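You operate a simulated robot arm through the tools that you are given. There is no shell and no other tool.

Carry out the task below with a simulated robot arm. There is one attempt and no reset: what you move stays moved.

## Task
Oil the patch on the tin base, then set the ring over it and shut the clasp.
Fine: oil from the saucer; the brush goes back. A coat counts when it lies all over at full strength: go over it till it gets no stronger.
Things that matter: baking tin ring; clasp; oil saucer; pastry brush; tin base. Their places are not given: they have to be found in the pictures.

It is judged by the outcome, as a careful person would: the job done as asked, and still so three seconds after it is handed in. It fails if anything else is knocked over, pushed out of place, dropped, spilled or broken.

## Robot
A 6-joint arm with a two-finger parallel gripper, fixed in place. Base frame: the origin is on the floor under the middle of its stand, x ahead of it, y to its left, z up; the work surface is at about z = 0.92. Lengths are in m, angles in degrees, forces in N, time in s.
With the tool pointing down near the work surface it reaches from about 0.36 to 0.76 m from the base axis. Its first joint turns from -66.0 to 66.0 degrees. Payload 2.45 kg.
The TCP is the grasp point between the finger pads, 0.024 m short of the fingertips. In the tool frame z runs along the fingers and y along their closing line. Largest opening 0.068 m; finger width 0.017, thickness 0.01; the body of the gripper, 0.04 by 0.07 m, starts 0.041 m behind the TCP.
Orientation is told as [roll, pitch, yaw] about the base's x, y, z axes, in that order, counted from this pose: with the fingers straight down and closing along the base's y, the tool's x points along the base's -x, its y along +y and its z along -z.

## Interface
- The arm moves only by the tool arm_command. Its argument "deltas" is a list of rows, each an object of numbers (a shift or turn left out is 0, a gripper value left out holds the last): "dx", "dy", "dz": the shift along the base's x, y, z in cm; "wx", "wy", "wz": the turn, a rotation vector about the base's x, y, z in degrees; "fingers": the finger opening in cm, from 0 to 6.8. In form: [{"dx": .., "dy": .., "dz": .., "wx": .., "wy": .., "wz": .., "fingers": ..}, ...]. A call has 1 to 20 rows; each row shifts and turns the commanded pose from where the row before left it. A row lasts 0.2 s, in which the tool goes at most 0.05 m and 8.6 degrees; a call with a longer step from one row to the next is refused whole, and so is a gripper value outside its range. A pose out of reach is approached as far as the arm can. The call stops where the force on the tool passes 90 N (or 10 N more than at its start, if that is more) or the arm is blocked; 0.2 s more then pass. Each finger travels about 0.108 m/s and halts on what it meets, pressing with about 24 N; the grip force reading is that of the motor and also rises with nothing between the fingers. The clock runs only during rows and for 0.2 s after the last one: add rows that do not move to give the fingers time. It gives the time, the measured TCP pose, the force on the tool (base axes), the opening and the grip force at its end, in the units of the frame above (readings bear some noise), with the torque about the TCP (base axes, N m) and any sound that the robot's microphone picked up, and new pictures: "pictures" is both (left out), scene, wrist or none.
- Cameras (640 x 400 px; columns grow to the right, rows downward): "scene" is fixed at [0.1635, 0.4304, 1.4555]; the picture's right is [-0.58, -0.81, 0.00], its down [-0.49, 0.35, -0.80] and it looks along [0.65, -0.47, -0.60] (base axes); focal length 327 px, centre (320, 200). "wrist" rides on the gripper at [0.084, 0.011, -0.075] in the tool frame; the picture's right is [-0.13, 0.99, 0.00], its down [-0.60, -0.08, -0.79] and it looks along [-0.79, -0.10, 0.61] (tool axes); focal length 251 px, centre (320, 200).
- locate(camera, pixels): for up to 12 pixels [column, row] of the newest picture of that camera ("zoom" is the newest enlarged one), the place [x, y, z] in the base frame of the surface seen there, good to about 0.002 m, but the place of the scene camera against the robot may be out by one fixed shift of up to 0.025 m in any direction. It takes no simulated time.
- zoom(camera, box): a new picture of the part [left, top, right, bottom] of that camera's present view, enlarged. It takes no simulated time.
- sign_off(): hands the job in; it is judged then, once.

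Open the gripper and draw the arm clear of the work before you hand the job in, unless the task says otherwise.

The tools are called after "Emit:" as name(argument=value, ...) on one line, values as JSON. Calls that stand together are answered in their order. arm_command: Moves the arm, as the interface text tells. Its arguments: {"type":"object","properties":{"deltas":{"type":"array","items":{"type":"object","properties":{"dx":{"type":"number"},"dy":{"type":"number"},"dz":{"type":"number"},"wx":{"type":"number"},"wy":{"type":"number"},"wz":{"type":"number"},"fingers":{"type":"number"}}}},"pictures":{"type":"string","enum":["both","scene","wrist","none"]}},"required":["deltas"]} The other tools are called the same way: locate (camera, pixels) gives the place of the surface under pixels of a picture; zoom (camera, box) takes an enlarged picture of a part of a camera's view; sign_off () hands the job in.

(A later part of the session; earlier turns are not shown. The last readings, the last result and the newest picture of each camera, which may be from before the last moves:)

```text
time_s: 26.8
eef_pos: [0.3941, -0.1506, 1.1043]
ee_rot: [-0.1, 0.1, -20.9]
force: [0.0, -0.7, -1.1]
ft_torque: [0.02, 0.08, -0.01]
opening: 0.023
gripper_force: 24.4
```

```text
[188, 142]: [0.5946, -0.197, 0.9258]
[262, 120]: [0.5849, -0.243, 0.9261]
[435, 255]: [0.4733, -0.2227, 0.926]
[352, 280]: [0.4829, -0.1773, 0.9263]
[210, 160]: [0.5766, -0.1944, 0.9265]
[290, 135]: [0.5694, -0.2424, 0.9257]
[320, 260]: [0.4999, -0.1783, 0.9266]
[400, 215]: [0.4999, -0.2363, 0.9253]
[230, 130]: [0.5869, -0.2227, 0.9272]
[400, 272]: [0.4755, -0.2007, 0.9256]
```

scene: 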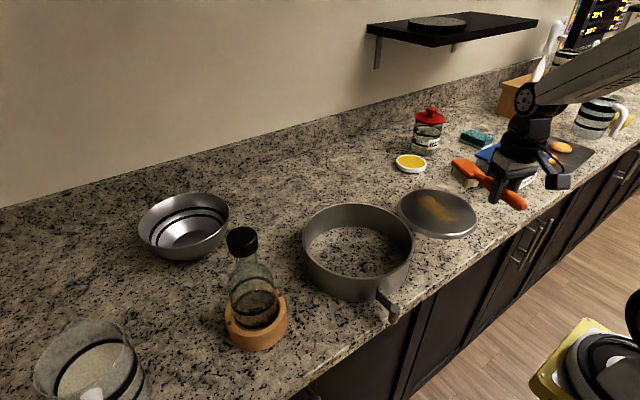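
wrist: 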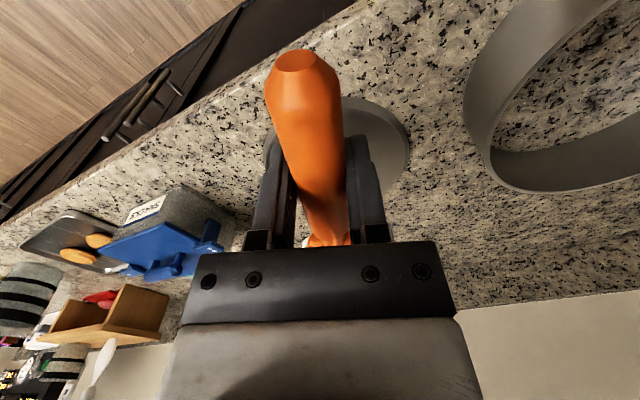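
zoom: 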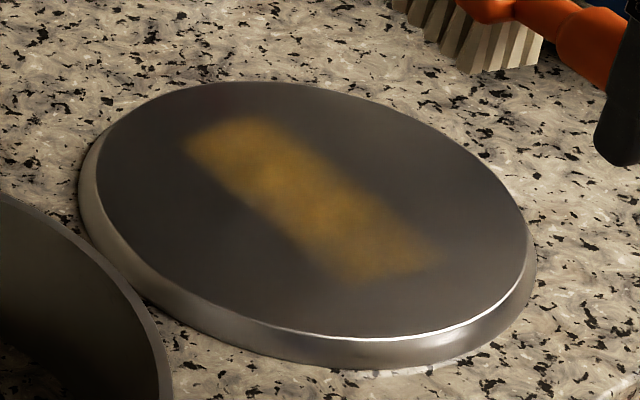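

The mark is a rectangle about 0.113 × 0.046 m at −11°, not quite the same as the −20.8° stroke. I zoom in tighter to judge its edges and strength.

Emit:
zoom(camera="scene", box=[410, 188, 466, 226])

Emit:
zoom(camera="scene", box=[440, 145, 530, 215])

```text
10.53 times, centred on (438, 207) of scene
```

zoom: 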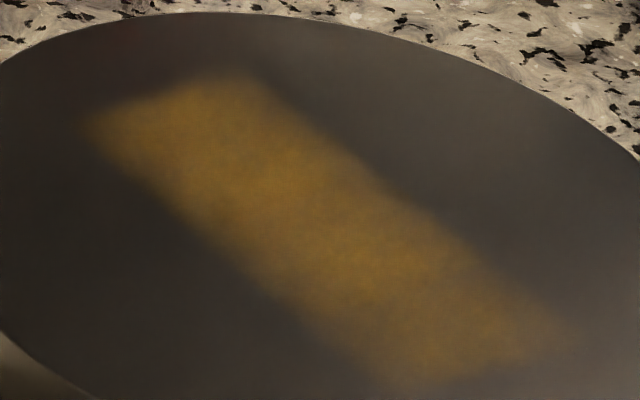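

```text
5.71 times, centred on (485, 180) of scene
```

zoom: 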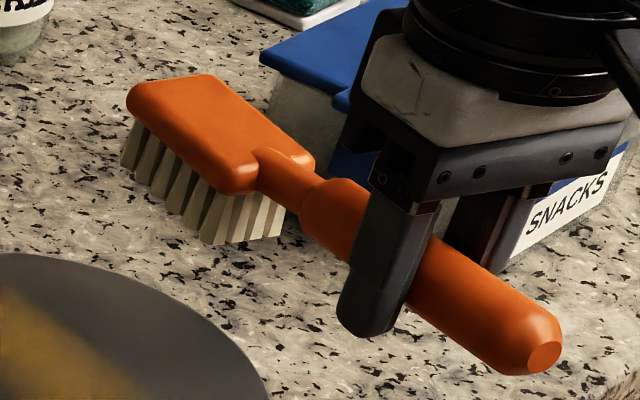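

The brush bristles look lighter again and the mark may be limited by footprint. I make a second stroke parallel to the first, offset 3 cm to the left (+y side), to see whether the oil takes there too.

Emit:
arm_command(deltas=[{"dx": 1.85, "dy": 1.0, "dz": -3}, {"dx": 1.8, "dy": 1.0, "dz": -3}, {"dz": -3}, {"dz": -2.5}, {"dz": -1.0}, {"dz": -0.4}, {"dz": -0.1}, {}], pictures="none")

```text
time_s: 28.6
eef_pos: [0.4306, -0.1303, 0.975]
ee_rot: [0.1, 0.0, -20.8]
force: [0.5, 0.2, -0.6]
ft_torque: [0.02, 0.06, 0.01]
opening: 0.0227
gripper_force: 24.4
```

No contact yet; I lower 1 mm more.

Emit:
arm_command(deltas=[{"dz": -0.1}, {}], pictures="none")

```text
time_s: 29.2
eef_pos: [0.4306, -0.132, 0.9743]
ee_rot: [-0.1, -0.1, -21.0]
force: [-2.4, 0.1, 9.0]
ft_torque: [-0.23, -0.51, -0.03]
opening: 0.023
gripper_force: 24.0
```

Contact at 9 N; I ease slightly and stroke outward 6 cm, then lift and retract to view.

Emit:
arm_command(deltas=[{"dz": 0.04}, {"dx": 0.7, "dy": -0.266}, {"dx": 0.7, "dy": -0.266}, {"dx": 0.7, "dy": -0.266}, {"dx": 0.7, "dy": -0.266}, {"dx": 0.7, "dy": -0.266}, {"dx": 0.7, "dy": -0.266}, {"dx": 0.7, "dy": -0.266}, {"dx": 0.7, "dy": -0.266}, {}], pictures="none")

Emit:
arm_command(deltas=[{"dz": 2}, {"dz": 3}, {"dx": -2, "dy": 0.76, "dz": 3}, {"dx": -3, "dy": 1.1, "dz": 3}, {"dx": -3, "dy": 1.1, "dz": 2}, {}], pictures="scene")

Emit:
zoom(camera="scene", box=[385, 175, 495, 245])

```text
time_s: 31.4
eef_pos: [0.4862, -0.1514, 0.9732]
ee_rot: [0.1, -0.1, -20.8]
force: [0.1, 0.0, -1.4]
ft_torque: [0.03, 0.08, 0.02]
opening: 0.0232
gripper_force: 24.3
```

```text
time_s: 32.8
eef_pos: [0.4063, -0.1233, 1.1037]
ee_rot: [0.0, 0.0, -20.9]
force: [0.2, -0.5, -0.6]
ft_torque: [0.0, 0.07, 0.0]
opening: 0.0227
gripper_force: 24.1
```

scene: 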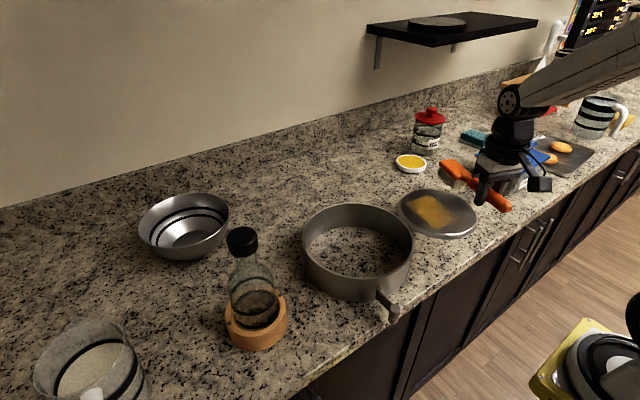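

```text
5.71 times, centred on (440, 210) of scene
```

zoom: 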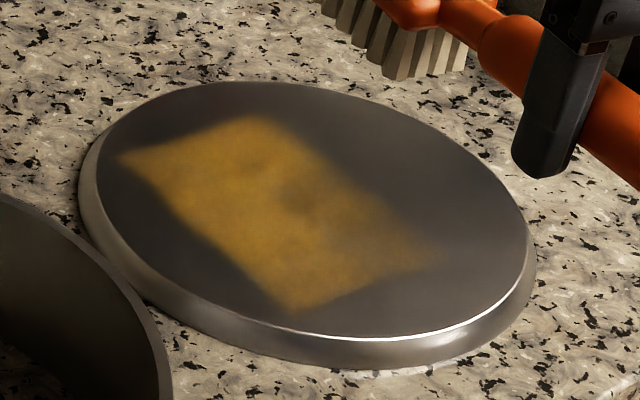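

The oil now covers a wider rectangle; the far and near ends stay on the same straight lines, hinting at a rectangular patch. I locate the corners again.

Emit:
locate(camera="zoom", pixels=[[120, 158], [190, 137], [262, 119], [435, 258], [360, 284], [292, 309], [205, 240], [350, 180], [275, 215], [295, 190]])

Emit:
zoom(camera="scene", box=[400, 186, 470, 234])

```text
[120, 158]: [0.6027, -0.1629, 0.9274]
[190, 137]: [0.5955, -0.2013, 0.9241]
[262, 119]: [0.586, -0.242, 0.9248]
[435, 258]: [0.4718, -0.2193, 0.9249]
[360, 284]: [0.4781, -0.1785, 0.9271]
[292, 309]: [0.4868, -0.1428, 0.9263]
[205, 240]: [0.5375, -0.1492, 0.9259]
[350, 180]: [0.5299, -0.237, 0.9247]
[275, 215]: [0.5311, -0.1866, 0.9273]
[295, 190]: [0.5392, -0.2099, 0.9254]
```

```text
8.33 times, centred on (435, 210) of scene
```

zoom: 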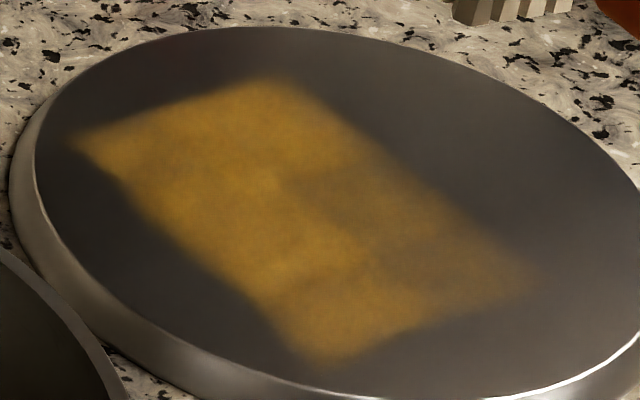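

Corners suggest a square patch about 0.117 m long at −11.5°, centred near the disc centre; the right side is still bare. I check the blue container's nearness before stroking the right side.

Emit:
locate(camera="scene", pixels=[[478, 165], [478, 178], [500, 188], [516, 190], [484, 155], [540, 172], [512, 178]])

```text
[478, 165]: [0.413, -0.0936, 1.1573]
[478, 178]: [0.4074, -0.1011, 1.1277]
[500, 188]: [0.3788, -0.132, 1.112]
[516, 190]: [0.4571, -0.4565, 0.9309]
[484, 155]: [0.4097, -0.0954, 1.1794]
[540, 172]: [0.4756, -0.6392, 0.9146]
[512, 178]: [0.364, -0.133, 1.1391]
```

There is ample clearance to the container. I turn the brush to −11.5° to align with the patch and lower at the right-near corner of the patch.

Emit:
arm_command(deltas=[{"dx": -0.27, "dy": -3.35, "wz": 4.7}, {"dx": -0.27, "dy": -3.35, "wz": 4.7}, {"dx": -0.26, "dy": -3.36}, {"dz": -4}, {"dz": -4}, {"dz": -3}, {"dz": -1.5}, {"dz": -0.4}, {"dz": -0.1}, {}], pictures="scene")

Emit:
zoom(camera="scene", box=[385, 165, 505, 245])

```text
time_s: 35.0
eef_pos: [0.3988, -0.2238, 0.9736]
ee_rot: [0.0, 0.0, -11.5]
force: [-0.3, -0.5, -1.1]
ft_torque: [-0.01, 0.08, -0.01]
opening: 0.023
gripper_force: 23.7
```

scene: 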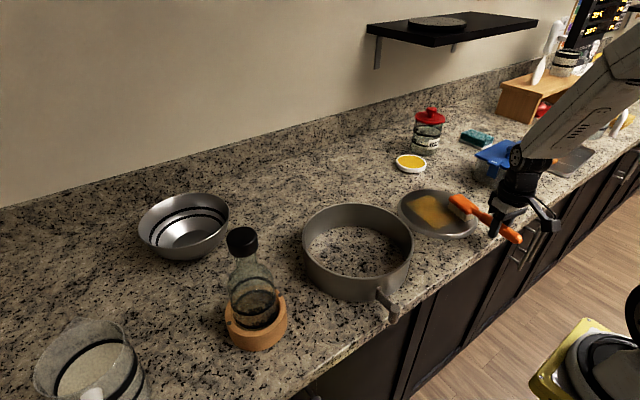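

```text
5.00 times, centred on (445, 205) of scene
```

zoom: 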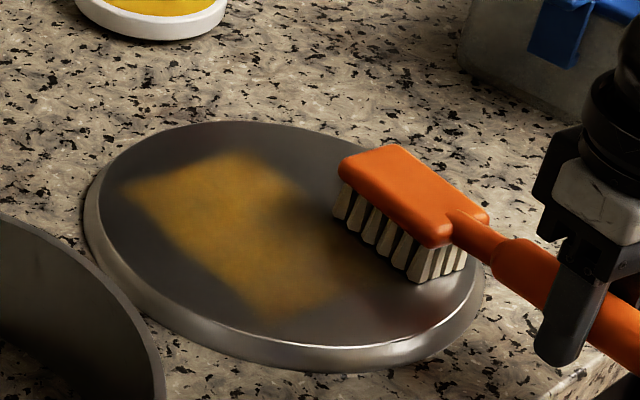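

The bristles are at the right-near corner. I lower 0.8 mm and stroke outward 7 cm along the patch axis.

Emit:
arm_command(deltas=[{"dz": -0.08}, {"dx": 0.69, "dy": -0.14}, {"dx": 0.69, "dy": -0.14}, {"dx": 0.69, "dy": -0.14}, {"dx": 0.69, "dy": -0.14}, {"dx": 0.69, "dy": -0.14}, {"dx": 0.69, "dy": -0.14}, {"dx": 0.69, "dy": -0.14}, {"dx": 0.69, "dy": -0.14}, {"dx": 0.69, "dy": -0.14}, {"dx": 0.69, "dy": -0.14}, {}], pictures="scene")

Emit:
zoom(camera="scene", box=[385, 165, 505, 245])

```text
time_s: 37.6
eef_pos: [0.4675, -0.2377, 0.9737]
ee_rot: [-0.1, 0.0, -11.4]
force: [0.1, 0.6, -0.7]
ft_torque: [0.02, 0.03, 0.01]
opening: 0.0225
gripper_force: 23.9
```

scene: 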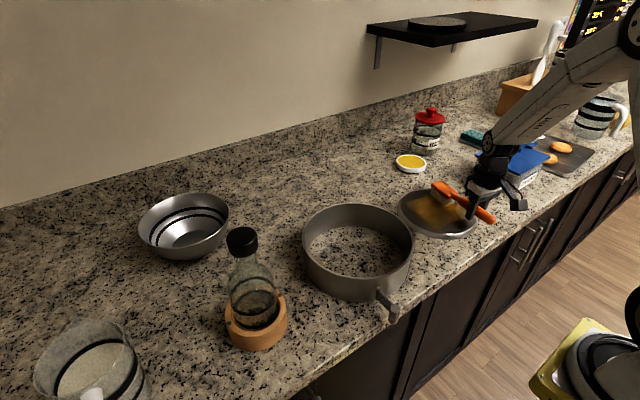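

```text
5.00 times, centred on (445, 205) of scene
```

zoom: 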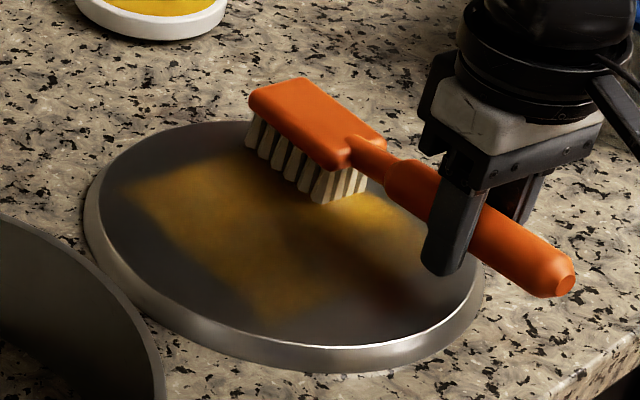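

Oil is being laid on the right too. I shift 2.2 cm left and stroke back 7 cm, then lift and retract to view.

Emit:
arm_command(deltas=[{"dz": -0.04}, {"dx": 0.22, "dy": 1.08}, {"dx": 0.22, "dy": 1.08}, {"dx": -0.69, "dy": 0.14}, {"dx": -0.69, "dy": 0.14}, {"dx": -0.69, "dy": 0.14}, {"dx": -0.69, "dy": 0.14}, {"dx": -0.69, "dy": 0.14}, {"dx": -0.69, "dy": 0.14}, {"dx": -0.69, "dy": 0.14}, {"dx": -0.69, "dy": 0.14}, {"dx": -0.69, "dy": 0.14}, {"dx": -0.69, "dy": 0.14}, {}], pictures="none")

Emit:
arm_command(deltas=[{"dz": 2}, {"dz": 3}, {"dz": 4}, {"dz": 4}, {}], pictures="scene")

Emit:
zoom(camera="scene", box=[385, 175, 495, 245])

```text
time_s: 40.6
eef_pos: [0.4023, -0.2017, 0.973]
ee_rot: [0.0, 0.0, -11.5]
force: [0.3, -0.2, 1.8]
ft_torque: [-0.04, -0.13, -0.03]
opening: 0.023
gripper_force: 23.4
```

```text
time_s: 41.8
eef_pos: [0.4019, -0.2018, 1.1034]
ee_rot: [0.0, 0.0, -11.5]
force: [-1.3, -0.7, -0.5]
ft_torque: [0.02, 0.07, -0.01]
opening: 0.0227
gripper_force: 23.8
```

scene: 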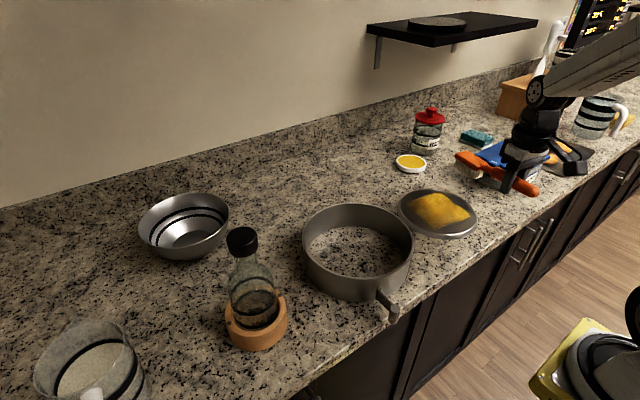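

```text
5.71 times, centred on (440, 210) of scene
```

zoom: 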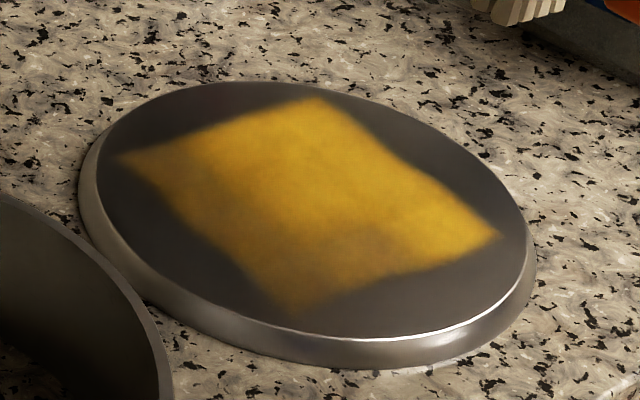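

Now the patch shows as a square; the right half is brighter yellow, and the left half is fainter. I locate its corners.

Emit:
locate(camera="zoom", pixels=[[120, 157], [320, 97], [498, 237], [292, 311], [205, 240], [400, 165], [220, 127], [395, 272], [310, 195]])

Emit:
zoom(camera="scene", box=[400, 186, 474, 234])

```text
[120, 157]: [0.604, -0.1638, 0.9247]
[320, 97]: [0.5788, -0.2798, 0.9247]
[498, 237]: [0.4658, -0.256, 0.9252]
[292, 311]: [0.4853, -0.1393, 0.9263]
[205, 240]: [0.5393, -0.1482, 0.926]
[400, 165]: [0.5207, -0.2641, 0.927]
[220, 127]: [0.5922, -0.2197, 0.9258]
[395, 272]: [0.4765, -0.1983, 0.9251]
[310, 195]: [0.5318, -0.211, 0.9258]
```

```text
8.33 times, centred on (437, 210) of scene
```

zoom: 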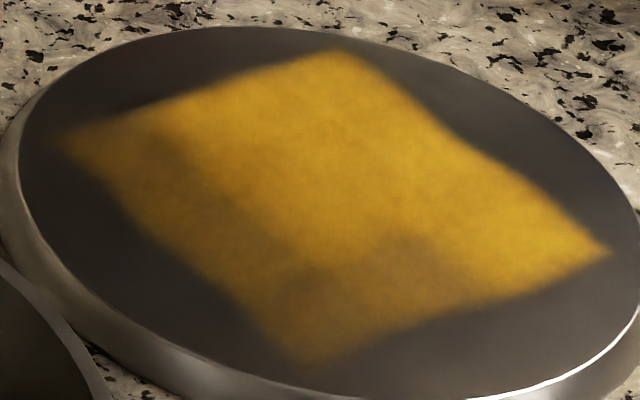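

The patch is a ~0.118 m square centred at scene (0.5335,-0.2097). I now stroke over the left half: start at the left-near edge and work back to the right in parallel passes.

Emit:
arm_command(deltas=[{"dx": 0.98, "dy": 3.3}, {"dx": 0.99, "dy": 3.34}, {"dz": -4}, {"dz": -4}, {"dz": -3}, {"dz": -1.5}, {"dz": -0.4}, {"dz": -0.1}, {}], pictures="none")

```text
time_s: 43.8
eef_pos: [0.4238, -0.1351, 0.9718]
ee_rot: [-0.1, -0.1, -11.4]
force: [-0.7, 0.9, 3.3]
ft_torque: [-0.02, -0.18, 0.04]
opening: 0.0226
gripper_force: 23.9
```

Light contact of about 3–4 N at the left edge. I do the outward pass, shift 2 cm right, and come back.

Emit:
arm_command(deltas=[{"dx": 0.88, "dy": -0.18}, {"dx": 0.88, "dy": -0.18}, {"dx": 0.88, "dy": -0.18}, {"dx": 0.88, "dy": -0.18}, {"dx": 0.88, "dy": -0.18}, {"dx": 0.88, "dy": -0.18}, {"dx": 0.88, "dy": -0.18}, {"dx": 0.88, "dy": -0.18}, {"dx": -0.2, "dy": -0.98, "dz": -0.03}, {"dx": -0.2, "dy": -0.98}, {"dx": -0.88, "dy": 0.18}, {"dx": -0.88, "dy": 0.18}, {"dx": -0.88, "dy": 0.18}, {"dx": -0.88, "dy": 0.18}, {"dx": -0.88, "dy": 0.18}, {"dx": -0.88, "dy": 0.18}, {"dx": -0.88, "dy": 0.18}, {"dx": -0.88, "dy": 0.18}, {}], pictures="scene")

Emit:
zoom(camera="scene", box=[385, 175, 495, 245])

```text
time_s: 47.8
eef_pos: [0.418, -0.1546, 0.9728]
ee_rot: [0.0, -0.1, -11.5]
force: [1.3, 0.3, 1.3]
ft_torque: [0.0, -0.13, 0.0]
opening: 0.0226
gripper_force: 24.3
```

scene: 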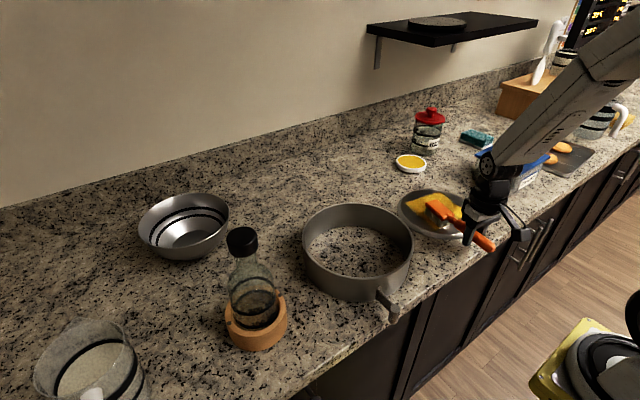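

```text
5.71 times, centred on (440, 210) of scene
```

zoom: 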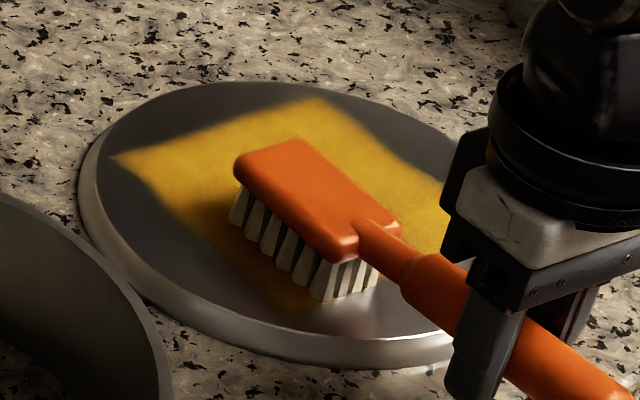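

The left edge is getting stronger. I continue passes to the right: outward, shift 2 cm, and back.

Emit:
arm_command(deltas=[{"dx": -0.2, "dy": -0.98}, {"dx": -0.2, "dy": -0.98}, {"dx": 0.88, "dy": -0.18}, {"dx": 0.88, "dy": -0.18}, {"dx": 0.88, "dy": -0.18}, {"dx": 0.88, "dy": -0.18}, {"dx": 0.88, "dy": -0.18}, {"dx": 0.88, "dy": -0.18}, {"dx": 0.88, "dy": -0.18}, {"dx": 0.88, "dy": -0.18}, {"dx": -0.2, "dy": -0.98}, {"dx": -0.2, "dy": -0.98}, {"dx": -0.88, "dy": 0.18}, {"dx": -0.88, "dy": 0.18}, {"dx": -0.88, "dy": 0.18}, {"dx": -0.88, "dy": 0.18}, {"dx": -0.88, "dy": 0.18}, {"dx": -0.88, "dy": 0.18}, {"dx": -0.88, "dy": 0.18}, {"dx": -0.88, "dy": 0.18}], pictures="none")

Emit:
arm_command(deltas=[{"dx": -0.2, "dy": -0.98}, {"dx": -0.2, "dy": -0.98}, {"dx": 0.88, "dy": -0.18}, {"dx": 0.88, "dy": -0.18}, {"dx": 0.88, "dy": -0.18}, {"dx": 0.88, "dy": -0.18}, {"dx": 0.88, "dy": -0.18}, {"dx": 0.88, "dy": -0.18}, {"dx": 0.88, "dy": -0.18}, {"dx": 0.88, "dy": -0.18}, {}], pictures="none")

Emit:
arm_command(deltas=[{"dz": 2}, {"dz": 3}, {"dx": -2, "dy": -1, "dz": 4}, {"dx": -3, "dy": -1, "dz": 4}, {"dx": -3, "dy": -1}, {}], pictures="scene")

Emit:
zoom(camera="scene", box=[385, 175, 495, 245])

```text
time_s: 52.0
eef_pos: [0.4103, -0.1947, 0.9724]
ee_rot: [0.0, 0.2, -11.6]
force: [0.1, 0.0, 0.5]
ft_torque: [-0.03, -0.03, 0.02]
opening: 0.0228
gripper_force: 23.2
```

```text
time_s: 54.4
eef_pos: [0.4777, -0.2286, 0.9719]
ee_rot: [-0.1, 0.0, -11.4]
force: [0.1, -0.4, -0.2]
ft_torque: [0.01, 0.02, -0.02]
opening: 0.0229
gripper_force: 23.7
```

```text
refused: row 4 steps farther than a row can; nothing moved
```

```text
5.71 times, centred on (440, 210) of scene
```

zoom: 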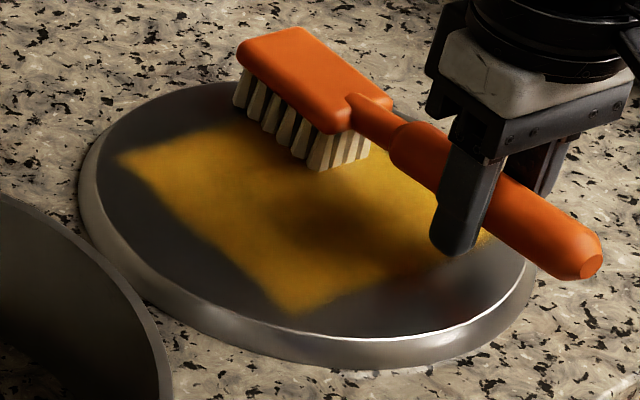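

The lift was refused because one row was too long. I lift and retract with shorter rows.

Emit:
arm_command(deltas=[{"dz": 2}, {"dz": 3}, {"dx": -2, "dy": -1, "dz": 4}, {"dx": -2.5, "dy": -1, "dz": 3.5}, {"dx": -2.5, "dy": -1, "dz": 0.5}, {}], pictures="scene")

Emit:
zoom(camera="scene", box=[385, 175, 495, 245])

Emit:
zoom(camera="scene", box=[400, 186, 474, 234])

```text
time_s: 55.8
eef_pos: [0.4057, -0.2574, 1.1022]
ee_rot: [0.0, 0.0, -11.5]
force: [0.1, 0.4, -0.4]
ft_torque: [0.02, 0.06, 0.01]
opening: 0.0229
gripper_force: 24.0
```

scene: 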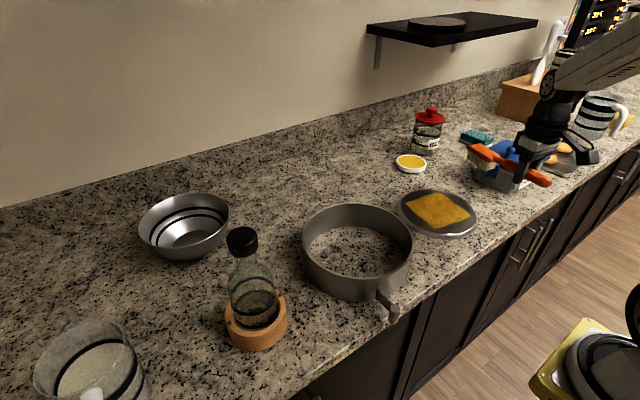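

```text
5.71 times, centred on (440, 210) of scene
```

zoom: 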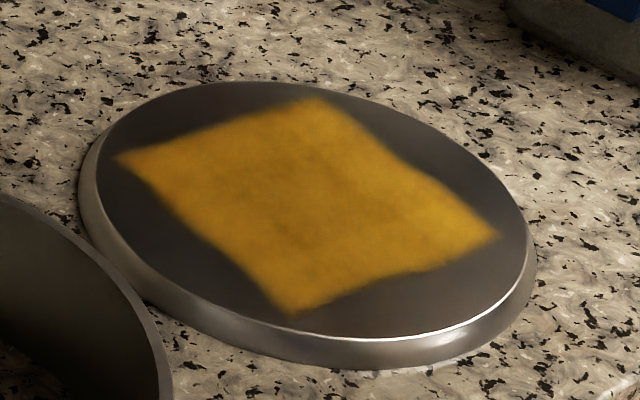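

```text
8.33 times, centred on (437, 210) of scene
```

zoom: 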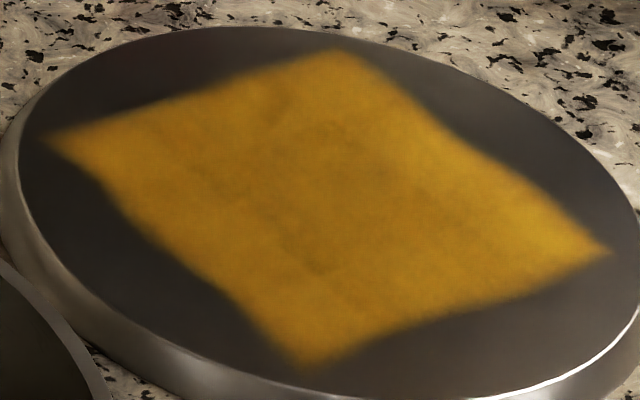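

The coat covers the whole square now, with some unevenness (or arm shadow). I go back to the saucer for more oil; this will also give an unshaded view of the patch.

Emit:
arm_command(deltas=[{"dx": 2.4, "dy": 0.2, "wz": -2}, {"dx": 2.5, "dy": -0.4, "wz": -2}, {"dx": 2.5, "dy": -0.4, "wz": -2}, {"dx": 2.5, "dy": -0.4, "wz": -2}, {"dx": 2.5, "dy": -0.4, "wz": -2}, {"dx": 2.5, "dy": -0.4, "wz": -2}, {"dx": 2.5, "dy": -0.4}, {"dx": 2.5, "dy": -0.4}, {"dx": 2.5, "dy": -0.4}, {"dx": 2.2, "dy": -0.5}, {}], pictures="scene")

Emit:
zoom(camera="scene", box=[385, 175, 495, 245])

Emit:
zoom(camera="scene", box=[380, 105, 470, 180])

```text
time_s: 58.2
eef_pos: [0.6536, -0.2938, 1.1031]
ee_rot: [0.1, 0.0, -23.5]
force: [-0.8, 0.1, -0.9]
ft_torque: [0.03, 0.05, 0.0]
opening: 0.023
gripper_force: 23.9
```

scene: 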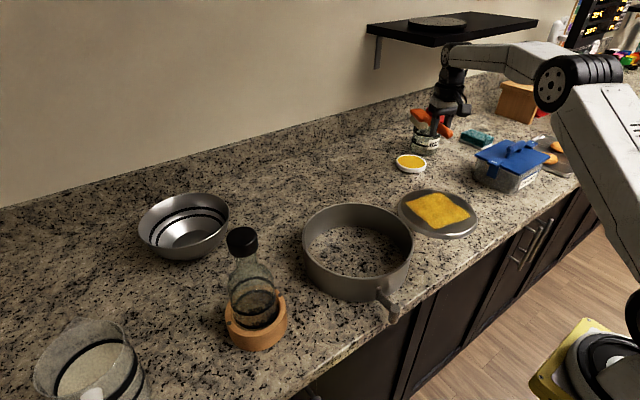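

```text
5.71 times, centred on (440, 210) of scene
```

zoom: 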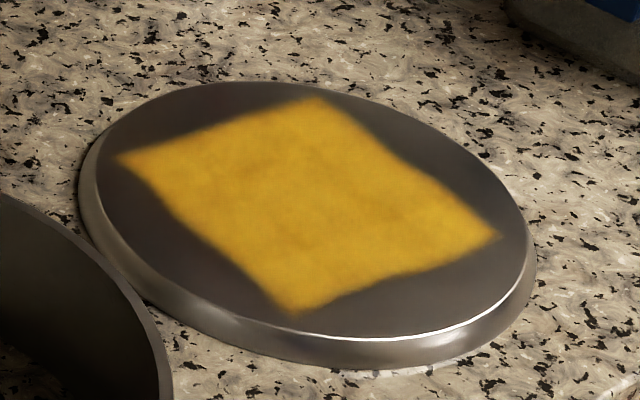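

```text
5.33 times, centred on (425, 142) of scene
```

zoom: 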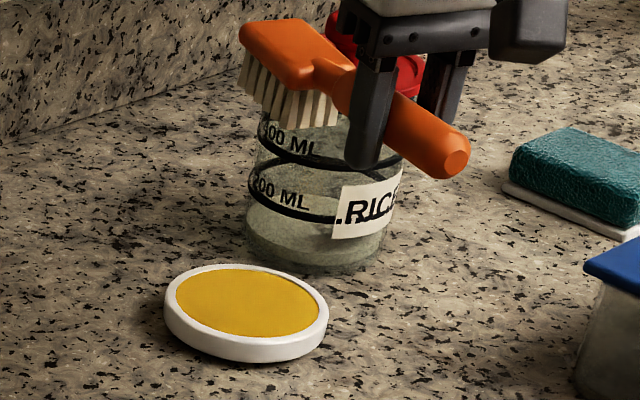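

Unshaded, the patch looks an even yellow with slight mottling. I dip again: align to the earlier dip position and lower to just at oil contact.

Emit:
arm_command(deltas=[{"dx": -0.2, "dy": 0.2, "dz": -3}, {"dz": -3.5}, {"dz": -3.0}, {"dz": -1.5}, {"dz": -0.7}, {"dz": -0.2}, {}], pictures="none")

```text
time_s: 59.8
eef_pos: [0.6509, -0.2913, 0.9845]
ee_rot: [0.1, 0.1, -23.5]
force: [-0.1, 0.6, -0.8]
ft_torque: [0.01, 0.07, -0.02]
opening: 0.0227
gripper_force: 23.3
```

Not touching yet at 0.9845; I lower 2 mm more in small steps and hold.

Emit:
arm_command(deltas=[{"dz": -0.1}, {"dz": -0.1}, {}], pictures="none")

```text
time_s: 60.6
eef_pos: [0.6506, -0.2917, 0.9812]
ee_rot: [-0.1, 0.0, -23.5]
force: [0.4, -0.1, -0.2]
ft_torque: [0.05, 0.1, 0.0]
opening: 0.0229
gripper_force: 23.6
```

Still free; the brush may have tilted a hair in the grip. I lower 1 mm more at a time and look.

Emit:
arm_command(deltas=[{"dz": -0.1}, {}], pictures="scene")

Emit:
zoom(camera="scene", box=[380, 115, 460, 185])

```text
time_s: 61.2
eef_pos: [0.6508, -0.2918, 0.9799]
ee_rot: [0.0, 0.0, -23.5]
force: [-0.5, 0.7, -0.5]
ft_torque: [0.07, 0.06, 0.0]
opening: 0.023
gripper_force: 23.9
```

scene: 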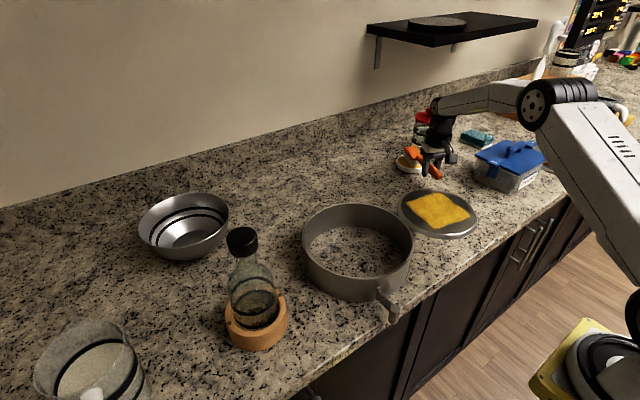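

```text
5.71 times, centred on (420, 150) of scene
```

zoom: 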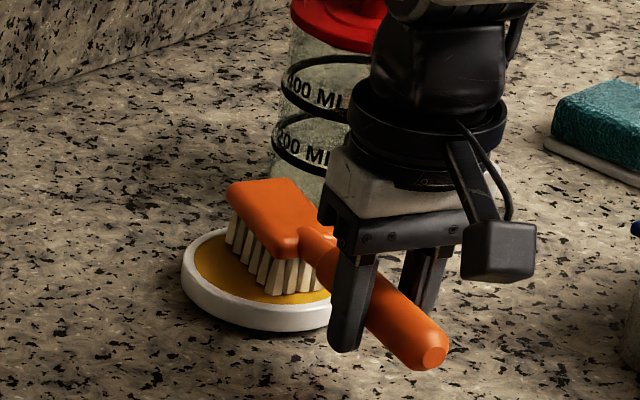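

The bristles seem to sit right at the oil. I lower 1 mm more to get firm contact, then hold.

Emit:
arm_command(deltas=[{"dz": -0.1}, {}, {}], pictures="none")

```text
time_s: 62.0
eef_pos: [0.6515, -0.2908, 0.9796]
ee_rot: [0.1, -0.1, -23.5]
force: [-1.4, 0.4, 5.9]
ft_torque: [-0.16, -0.36, 0.01]
opening: 0.0229
gripper_force: 24.2
```

Contact of about 6 N. I hold briefly, lift, and carry back over the right-near corner of the patch.

Emit:
arm_command(deltas=[{}, {}, {"dz": 0.5}, {"dz": 2}, {"dz": 3}, {"dz": 3}, {"dx": -2.5, "dy": 0.58, "wz": 1.2}, {"dx": -2.5, "dy": 0.58, "wz": 1.2}, {"dx": -2.5, "dy": 0.58, "wz": 1.2}, {"dx": -2.5, "dy": 0.58, "wz": 1.2}, {"dx": -2.5, "dy": 0.58, "wz": 1.2}, {"dx": -2.5, "dy": 0.58, "wz": 1.2}, {"dx": -2.5, "dy": 0.58, "wz": 1.2}, {"dx": -2.5, "dy": 0.58, "wz": 1.2}, {"dx": -2.5, "dy": 0.58, "wz": 1.2}, {"dx": -2.45, "dy": 0.6, "wz": 1.2}, {"dz": -3}, {"dz": -3}, {}], pictures="scene")

Emit:
zoom(camera="scene", box=[385, 165, 505, 245])

```text
time_s: 66.0
eef_pos: [0.4014, -0.2319, 1.0036]
ee_rot: [-0.1, 0.0, -11.4]
force: [-0.7, -0.1, -0.2]
ft_torque: [0.0, 0.07, -0.01]
opening: 0.0229
gripper_force: 23.6
```

scene: 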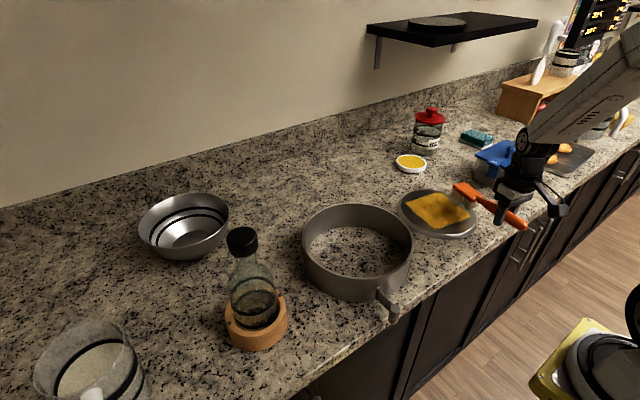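

```text
5.00 times, centred on (445, 205) of scene
```

zoom: 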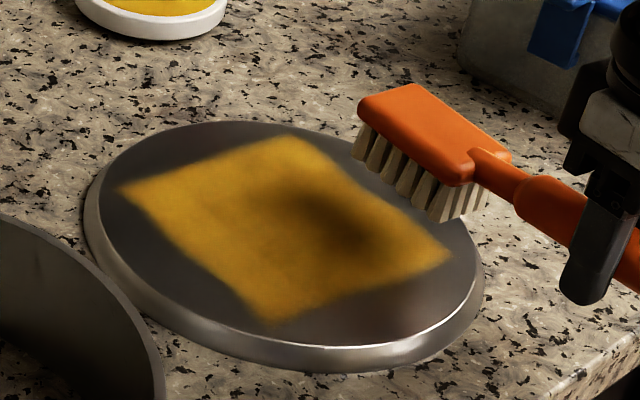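

Positioned at the right-near corner with fresh oil. I lower 3 cm to the expected light contact at about 0.972.

Emit:
arm_command(deltas=[{"dz": -1.5}, {"dz": -1.0}, {"dz": -0.4}, {"dz": -0.15}, {}], pictures="none")

```text
time_s: 67.2
eef_pos: [0.402, -0.2332, 0.9744]
ee_rot: [0.0, 0.0, -11.4]
force: [-0.6, -0.7, -0.3]
ft_torque: [0.03, 0.06, -0.02]
opening: 0.0231
gripper_force: 24.0
```

Emit:
arm_command(deltas=[{"dz": -0.15}, {"dz": -0.05}, {}], pictures="none")

```text
time_s: 68.0
eef_pos: [0.4013, -0.2327, 0.9722]
ee_rot: [0.0, -0.1, -11.4]
force: [-0.5, 0.0, -0.2]
ft_torque: [0.05, -0.01, 0.02]
opening: 0.0228
gripper_force: 24.3
```

Just at contact. I press 0.8 mm further and run the pass set from right to left, all across the patch.

Emit:
arm_command(deltas=[{"dz": -0.08}, {"dx": 0.98, "dy": -0.2}, {"dx": 0.98, "dy": -0.2}, {"dx": 0.98, "dy": -0.2}, {"dx": 0.98, "dy": -0.2}, {"dx": 0.98, "dy": -0.2}, {"dx": 0.98, "dy": -0.2}, {"dx": 0.98, "dy": -0.2}, {"dx": 0.2, "dy": 0.98}, {"dx": 0.2, "dy": 0.98}, {"dx": -0.98, "dy": 0.2}, {"dx": -0.98, "dy": 0.2}, {"dx": -0.98, "dy": 0.2}, {"dx": -0.98, "dy": 0.2}, {"dx": -0.98, "dy": 0.2}, {"dx": -0.98, "dy": 0.2}, {"dx": -0.98, "dy": 0.2}, {}], pictures="none")

Emit:
arm_command(deltas=[{"dx": 0.2, "dy": 0.98}, {"dx": 0.2, "dy": 0.98}, {"dx": 0.98, "dy": -0.2}, {"dx": 0.98, "dy": -0.2}, {"dx": 0.98, "dy": -0.2}, {"dx": 0.98, "dy": -0.2}, {"dx": 0.98, "dy": -0.2}, {"dx": 0.98, "dy": -0.2}, {"dx": 0.98, "dy": -0.2}, {"dx": 0.2, "dy": 0.98}, {"dx": 0.2, "dy": 0.98}, {"dx": -0.98, "dy": 0.2}, {"dx": -0.98, "dy": 0.2}, {"dx": -0.98, "dy": 0.2}, {"dx": -0.98, "dy": 0.2}, {"dx": -0.98, "dy": 0.2}, {"dx": -0.98, "dy": 0.2}, {"dx": -0.98, "dy": 0.2}, {}], pictures="none")

Emit:
arm_command(deltas=[{"dx": 0.2, "dy": 0.98}, {"dx": 0.2, "dy": 0.98}, {"dx": 0.98, "dy": -0.2}, {"dx": 0.98, "dy": -0.2}, {"dx": 0.98, "dy": -0.2}, {"dx": 0.98, "dy": -0.2}, {"dx": 0.98, "dy": -0.2}, {"dx": 0.98, "dy": -0.2}, {"dx": 0.98, "dy": -0.2}, {"dx": 0.2, "dy": 0.98}, {"dx": 0.2, "dy": 0.98}, {"dx": -0.98, "dy": 0.2}, {"dx": -0.98, "dy": 0.2}, {"dx": -0.98, "dy": 0.2}, {"dx": -0.98, "dy": 0.2}, {"dx": -0.98, "dy": 0.2}, {"dx": -0.98, "dy": 0.2}, {"dx": -0.98, "dy": 0.2}, {}], pictures="scene")

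Emit:
zoom(camera="scene", box=[385, 175, 495, 245])

```text
time_s: 71.8
eef_pos: [0.4042, -0.2133, 0.9719]
ee_rot: [0.0, 0.0, -11.4]
force: [0.9, 0.0, 5.1]
ft_torque: [-0.15, -0.46, -0.02]
opening: 0.0228
gripper_force: 24.4
```

```text
time_s: 75.8
eef_pos: [0.4122, -0.1752, 0.9713]
ee_rot: [0.0, 0.1, -11.4]
force: [-0.3, 0.0, -0.9]
ft_torque: [-0.02, 0.05, -0.03]
opening: 0.0229
gripper_force: 24.2
```

```text
time_s: 79.8
eef_pos: [0.4219, -0.1346, 0.9704]
ee_rot: [-0.1, 0.0, -11.4]
force: [0.6, -0.2, -1.0]
ft_torque: [0.0, 0.1, 0.03]
opening: 0.0228
gripper_force: 23.6
```

scene: 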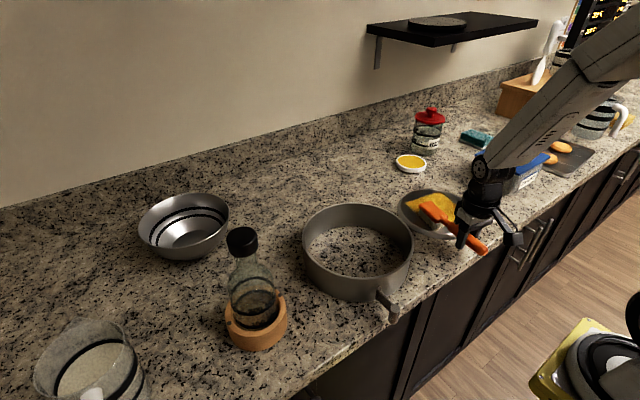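

```text
5.71 times, centred on (440, 210) of scene
```

zoom: 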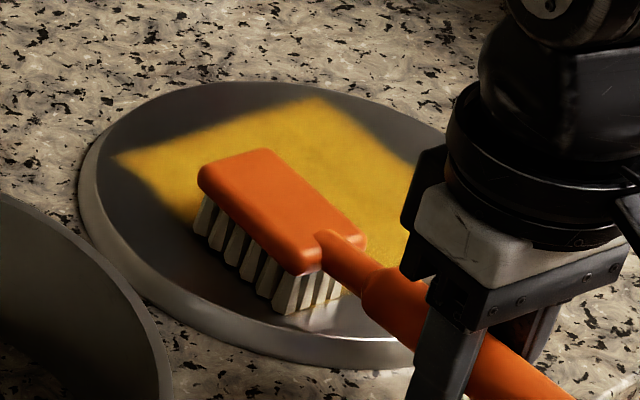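

Contact has been lost slightly here (force −1 N). I lower 0.8 mm and read the force before a second set of passes.

Emit:
arm_command(deltas=[{"dz": -0.08}, {}], pictures="none")

```text
time_s: 80.4
eef_pos: [0.4208, -0.1352, 0.9705]
ee_rot: [0.0, -0.1, -11.5]
force: [-2.5, 0.4, 5.9]
ft_torque: [-0.08, -0.37, -0.08]
opening: 0.0228
gripper_force: 23.5
```

Contact of 6 N. I run a second set of passes from left to right.

Emit:
arm_command(deltas=[{"dx": 0.98, "dy": -0.2}, {"dx": 0.98, "dy": -0.2}, {"dx": 0.98, "dy": -0.2}, {"dx": 0.98, "dy": -0.2}, {"dx": 0.98, "dy": -0.2}, {"dx": 0.98, "dy": -0.2}, {"dx": 0.98, "dy": -0.2}, {"dx": -0.2, "dy": -0.98}, {"dx": -0.2, "dy": -0.98}, {"dx": -0.98, "dy": 0.2}, {"dx": -0.98, "dy": 0.2}, {"dx": -0.98, "dy": 0.2}, {"dx": -0.98, "dy": 0.2}, {"dx": -0.98, "dy": 0.2}, {"dx": -0.98, "dy": 0.2}, {"dx": -0.98, "dy": 0.2}, {}], pictures="none")

Emit:
arm_command(deltas=[{"dz": -0.03}, {"dx": -0.2, "dy": -0.98}, {"dx": -0.2, "dy": -0.98}, {"dx": 0.98, "dy": -0.2}, {"dx": 0.98, "dy": -0.2}, {"dx": 0.98, "dy": -0.2}, {"dx": 0.98, "dy": -0.2}, {"dx": 0.98, "dy": -0.2}, {"dx": 0.98, "dy": -0.2}, {"dx": 0.98, "dy": -0.2}, {"dx": -0.2, "dy": -0.98}, {"dx": -0.2, "dy": -0.98}, {"dx": -0.98, "dy": 0.2}, {"dx": -0.98, "dy": 0.2}, {"dx": -0.98, "dy": 0.2}, {"dx": -0.98, "dy": 0.2}, {"dx": -0.98, "dy": 0.2}, {"dx": -0.98, "dy": 0.2}, {"dx": -0.98, "dy": 0.2}, {}], pictures="none")

Emit:
arm_command(deltas=[{"dz": -0.03}, {"dx": -0.2, "dy": -0.98}, {"dx": -0.2, "dy": -0.98}, {"dx": 0.98, "dy": -0.2}, {"dx": 0.98, "dy": -0.2}, {"dx": 0.98, "dy": -0.2}, {"dx": 0.98, "dy": -0.2}, {"dx": 0.98, "dy": -0.2}, {"dx": 0.98, "dy": -0.2}, {"dx": 0.98, "dy": -0.2}, {"dx": -0.2, "dy": -0.98}, {"dx": -0.2, "dy": -0.98}, {"dx": -0.98, "dy": 0.2}, {"dx": -0.98, "dy": 0.2}, {"dx": -0.98, "dy": 0.2}, {"dx": -0.98, "dy": 0.2}, {"dx": -0.98, "dy": 0.2}, {"dx": -0.98, "dy": 0.2}, {"dx": -0.98, "dy": 0.2}, {}], pictures="scene")

Emit:
zoom(camera="scene", box=[385, 175, 495, 245])

```text
time_s: 84.0
eef_pos: [0.4176, -0.1542, 0.9704]
ee_rot: [0.0, 0.0, -11.5]
force: [-0.8, -0.2, -0.8]
ft_torque: [0.05, 0.08, -0.05]
opening: 0.0228
gripper_force: 23.9
```

```text
time_s: 88.2
eef_pos: [0.4095, -0.1951, 0.9696]
ee_rot: [0.1, -0.1, -11.5]
force: [-0.9, -0.3, 0.5]
ft_torque: [-0.03, -0.03, -0.05]
opening: 0.0231
gripper_force: 23.8
```

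```text
time_s: 92.4
eef_pos: [0.4013, -0.2325, 0.9703]
ee_rot: [0.0, 0.0, -11.4]
force: [1.4, 0.0, 2.3]
ft_torque: [-0.04, -0.1, 0.02]
opening: 0.0229
gripper_force: 23.7
```

scene: 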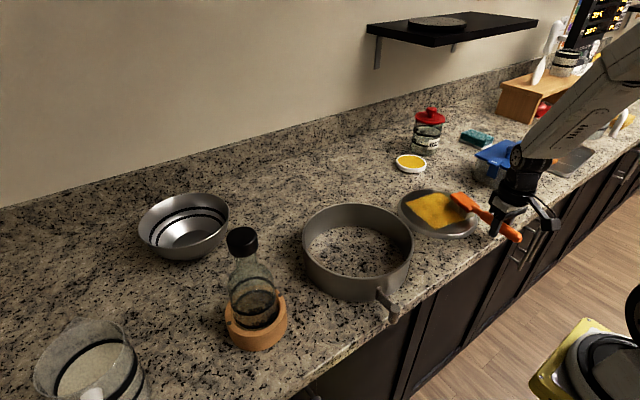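

```text
5.71 times, centred on (440, 210) of scene
```

zoom: 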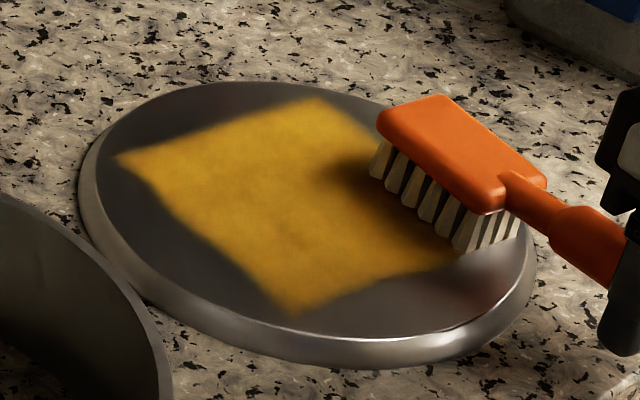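

The coat looks uniform. I lift and go back to the same viewing position above the saucer to compare the strength without shadow.

Emit:
arm_command(deltas=[{"dz": 2}, {"dz": 4}, {"dz": 4}, {"dz": 3.3}, {"dx": 2.5, "dy": -0.6, "wz": -2}, {"dx": 2.5, "dy": -0.6, "wz": -2}, {"dx": 2.5, "dy": -0.6, "wz": -2}, {"dx": 2.5, "dy": -0.6, "wz": -2}, {"dx": 2.5, "dy": -0.6, "wz": -2}, {"dx": 2.5, "dy": -0.6, "wz": -2}, {"dx": 2.5, "dy": -0.6}, {"dx": 2.5, "dy": -0.6}, {"dx": 2.5, "dy": -0.6}, {"dx": 2.5, "dy": -0.5}, {}], pictures="scene")

Emit:
zoom(camera="scene", box=[385, 175, 495, 245])

Emit:
zoom(camera="scene", box=[400, 186, 474, 234])

Emit:
zoom(camera="scene", box=[380, 105, 470, 180])

```text
time_s: 95.6
eef_pos: [0.6516, -0.2916, 1.1027]
ee_rot: [0.0, 0.0, -23.5]
force: [0.2, 0.4, 0.2]
ft_torque: [0.03, 0.09, -0.02]
opening: 0.023
gripper_force: 24.2
```

scene: 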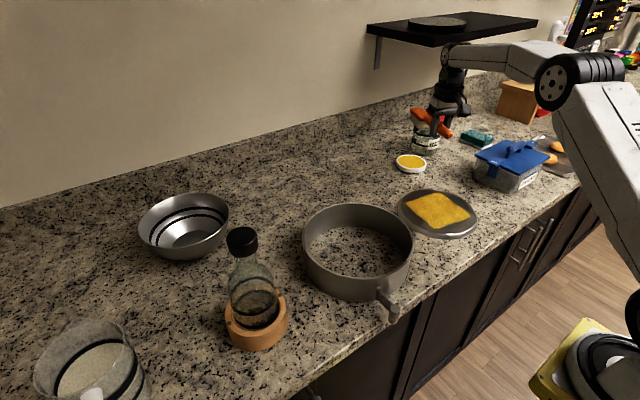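

```text
5.71 times, centred on (440, 210) of scene
```

zoom: 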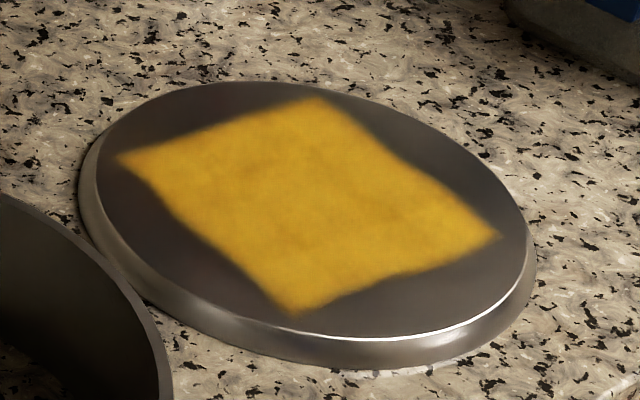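

```text
8.33 times, centred on (437, 210) of scene
```

zoom: 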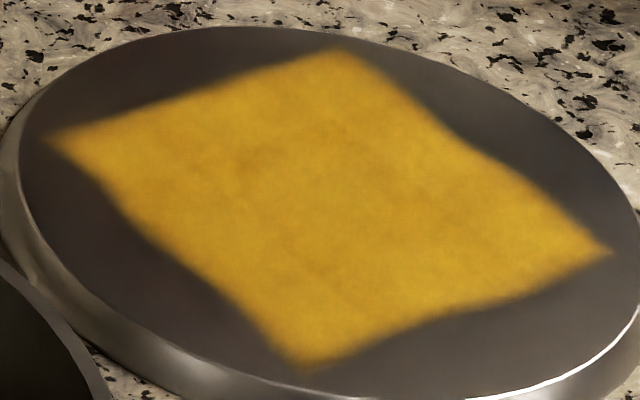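

```text
5.33 times, centred on (425, 142) of scene
```

zoom: 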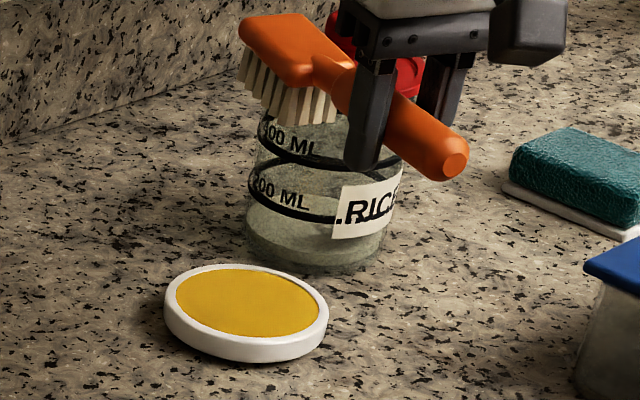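

The coat looks even and a bit stronger than the last comparison. To be sure it is saturated, I dip once more and run another full set; first I lower to the oil.

Emit:
arm_command(deltas=[{"dz": -3}, {"dz": -3.5}, {"dz": -3.0}, {"dz": -1.5}, {"dz": -0.9}, {"dz": -0.3}, {"dz": -0.1}, {}], pictures="none")

Emit:
arm_command(deltas=[{"dz": -0.1}, {}], pictures="none")

```text
time_s: 97.4
eef_pos: [0.6518, -0.2928, 0.9786]
ee_rot: [-0.1, 0.1, -23.5]
force: [-0.8, 0.8, -0.5]
ft_torque: [0.0, 0.05, 0.0]
opening: 0.0228
gripper_force: 24.0
```

```text
time_s: 98.0
eef_pos: [0.6506, -0.291, 0.9784]
ee_rot: [0.0, 0.0, -23.5]
force: [-1.6, 0.1, -0.6]
ft_torque: [0.02, 0.03, -0.01]
opening: 0.023
gripper_force: 23.5
```

Emit:
arm_command(deltas=[{"dz": -0.08}, {}], pictures="none")

```text
time_s: 98.6
eef_pos: [0.6518, -0.2908, 0.9769]
ee_rot: [-0.1, 0.1, -23.5]
force: [0.2, -0.6, -0.7]
ft_torque: [-0.04, -0.01, -0.02]
opening: 0.0231
gripper_force: 23.9
```

Almost touching by the torque reading. I lower 0.8 mm more and hold, then check.

Emit:
arm_command(deltas=[{"dz": -0.08}, {}, {}], pictures="scene")

Emit:
zoom(camera="scene", box=[380, 115, 460, 185])

```text
time_s: 99.4
eef_pos: [0.652, -0.2932, 0.9775]
ee_rot: [-0.1, -0.1, -23.5]
force: [-0.5, 0.0, 3.8]
ft_torque: [-0.12, -0.24, -0.04]
opening: 0.0227
gripper_force: 24.3
```

scene: 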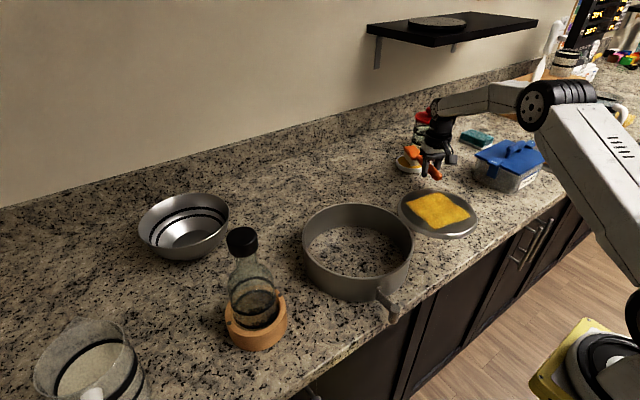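

```text
5.71 times, centred on (420, 150) of scene
```

zoom: 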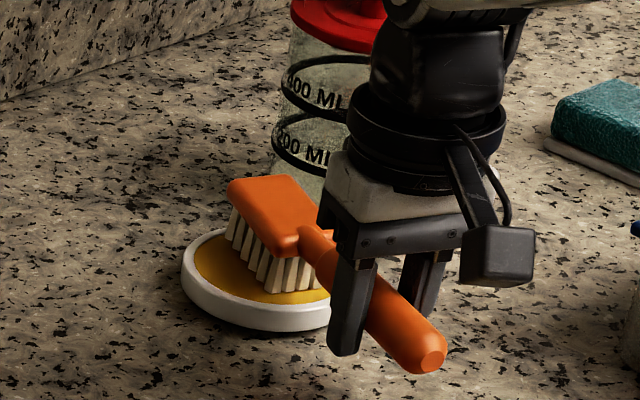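

Contact at 4 N in the oil. I lift and return over the right-near corner of the patch.

Emit:
arm_command(deltas=[{}, {"dz": 0.5}, {"dz": 2}, {"dz": 3}, {"dz": 3}, {"dx": -2.5, "dy": 0.58, "wz": 1.2}, {"dx": -2.5, "dy": 0.58, "wz": 1.2}, {"dx": -2.5, "dy": 0.58, "wz": 1.2}, {"dx": -2.5, "dy": 0.58, "wz": 1.2}, {"dx": -2.5, "dy": 0.58, "wz": 1.2}, {"dx": -2.5, "dy": 0.58, "wz": 1.2}, {"dx": -2.5, "dy": 0.58, "wz": 1.2}, {"dx": -2.5, "dy": 0.58, "wz": 1.2}, {"dx": -2.5, "dy": 0.58, "wz": 1.2}, {"dx": -2.5, "dy": 0.58, "wz": 1.2}, {"dz": -3}, {"dz": -3}, {"dz": -2}, {}], pictures="none")

Emit:
arm_command(deltas=[{"dz": -0.6}, {"dz": -0.25}, {}], pictures="none")

```text
time_s: 103.4
eef_pos: [0.401, -0.2345, 0.9809]
ee_rot: [0.1, 0.0, -11.3]
force: [0.3, 0.5, -0.1]
ft_torque: [0.01, 0.08, -0.02]
opening: 0.023
gripper_force: 23.8
```

```text
time_s: 104.2
eef_pos: [0.4012, -0.2339, 0.974]
ee_rot: [0.1, 0.0, -11.5]
force: [0.3, 0.4, -0.8]
ft_torque: [-0.02, 0.11, 0.0]
opening: 0.0229
gripper_force: 23.8
```

Emit:
arm_command(deltas=[{"dz": -0.2}, {"dz": -0.1}, {}], pictures="none")

```text
time_s: 105.0
eef_pos: [0.4015, -0.234, 0.9702]
ee_rot: [0.0, -0.1, -11.5]
force: [-0.4, -0.2, -0.4]
ft_torque: [0.0, 0.04, 0.0]
opening: 0.0227
gripper_force: 23.7
```

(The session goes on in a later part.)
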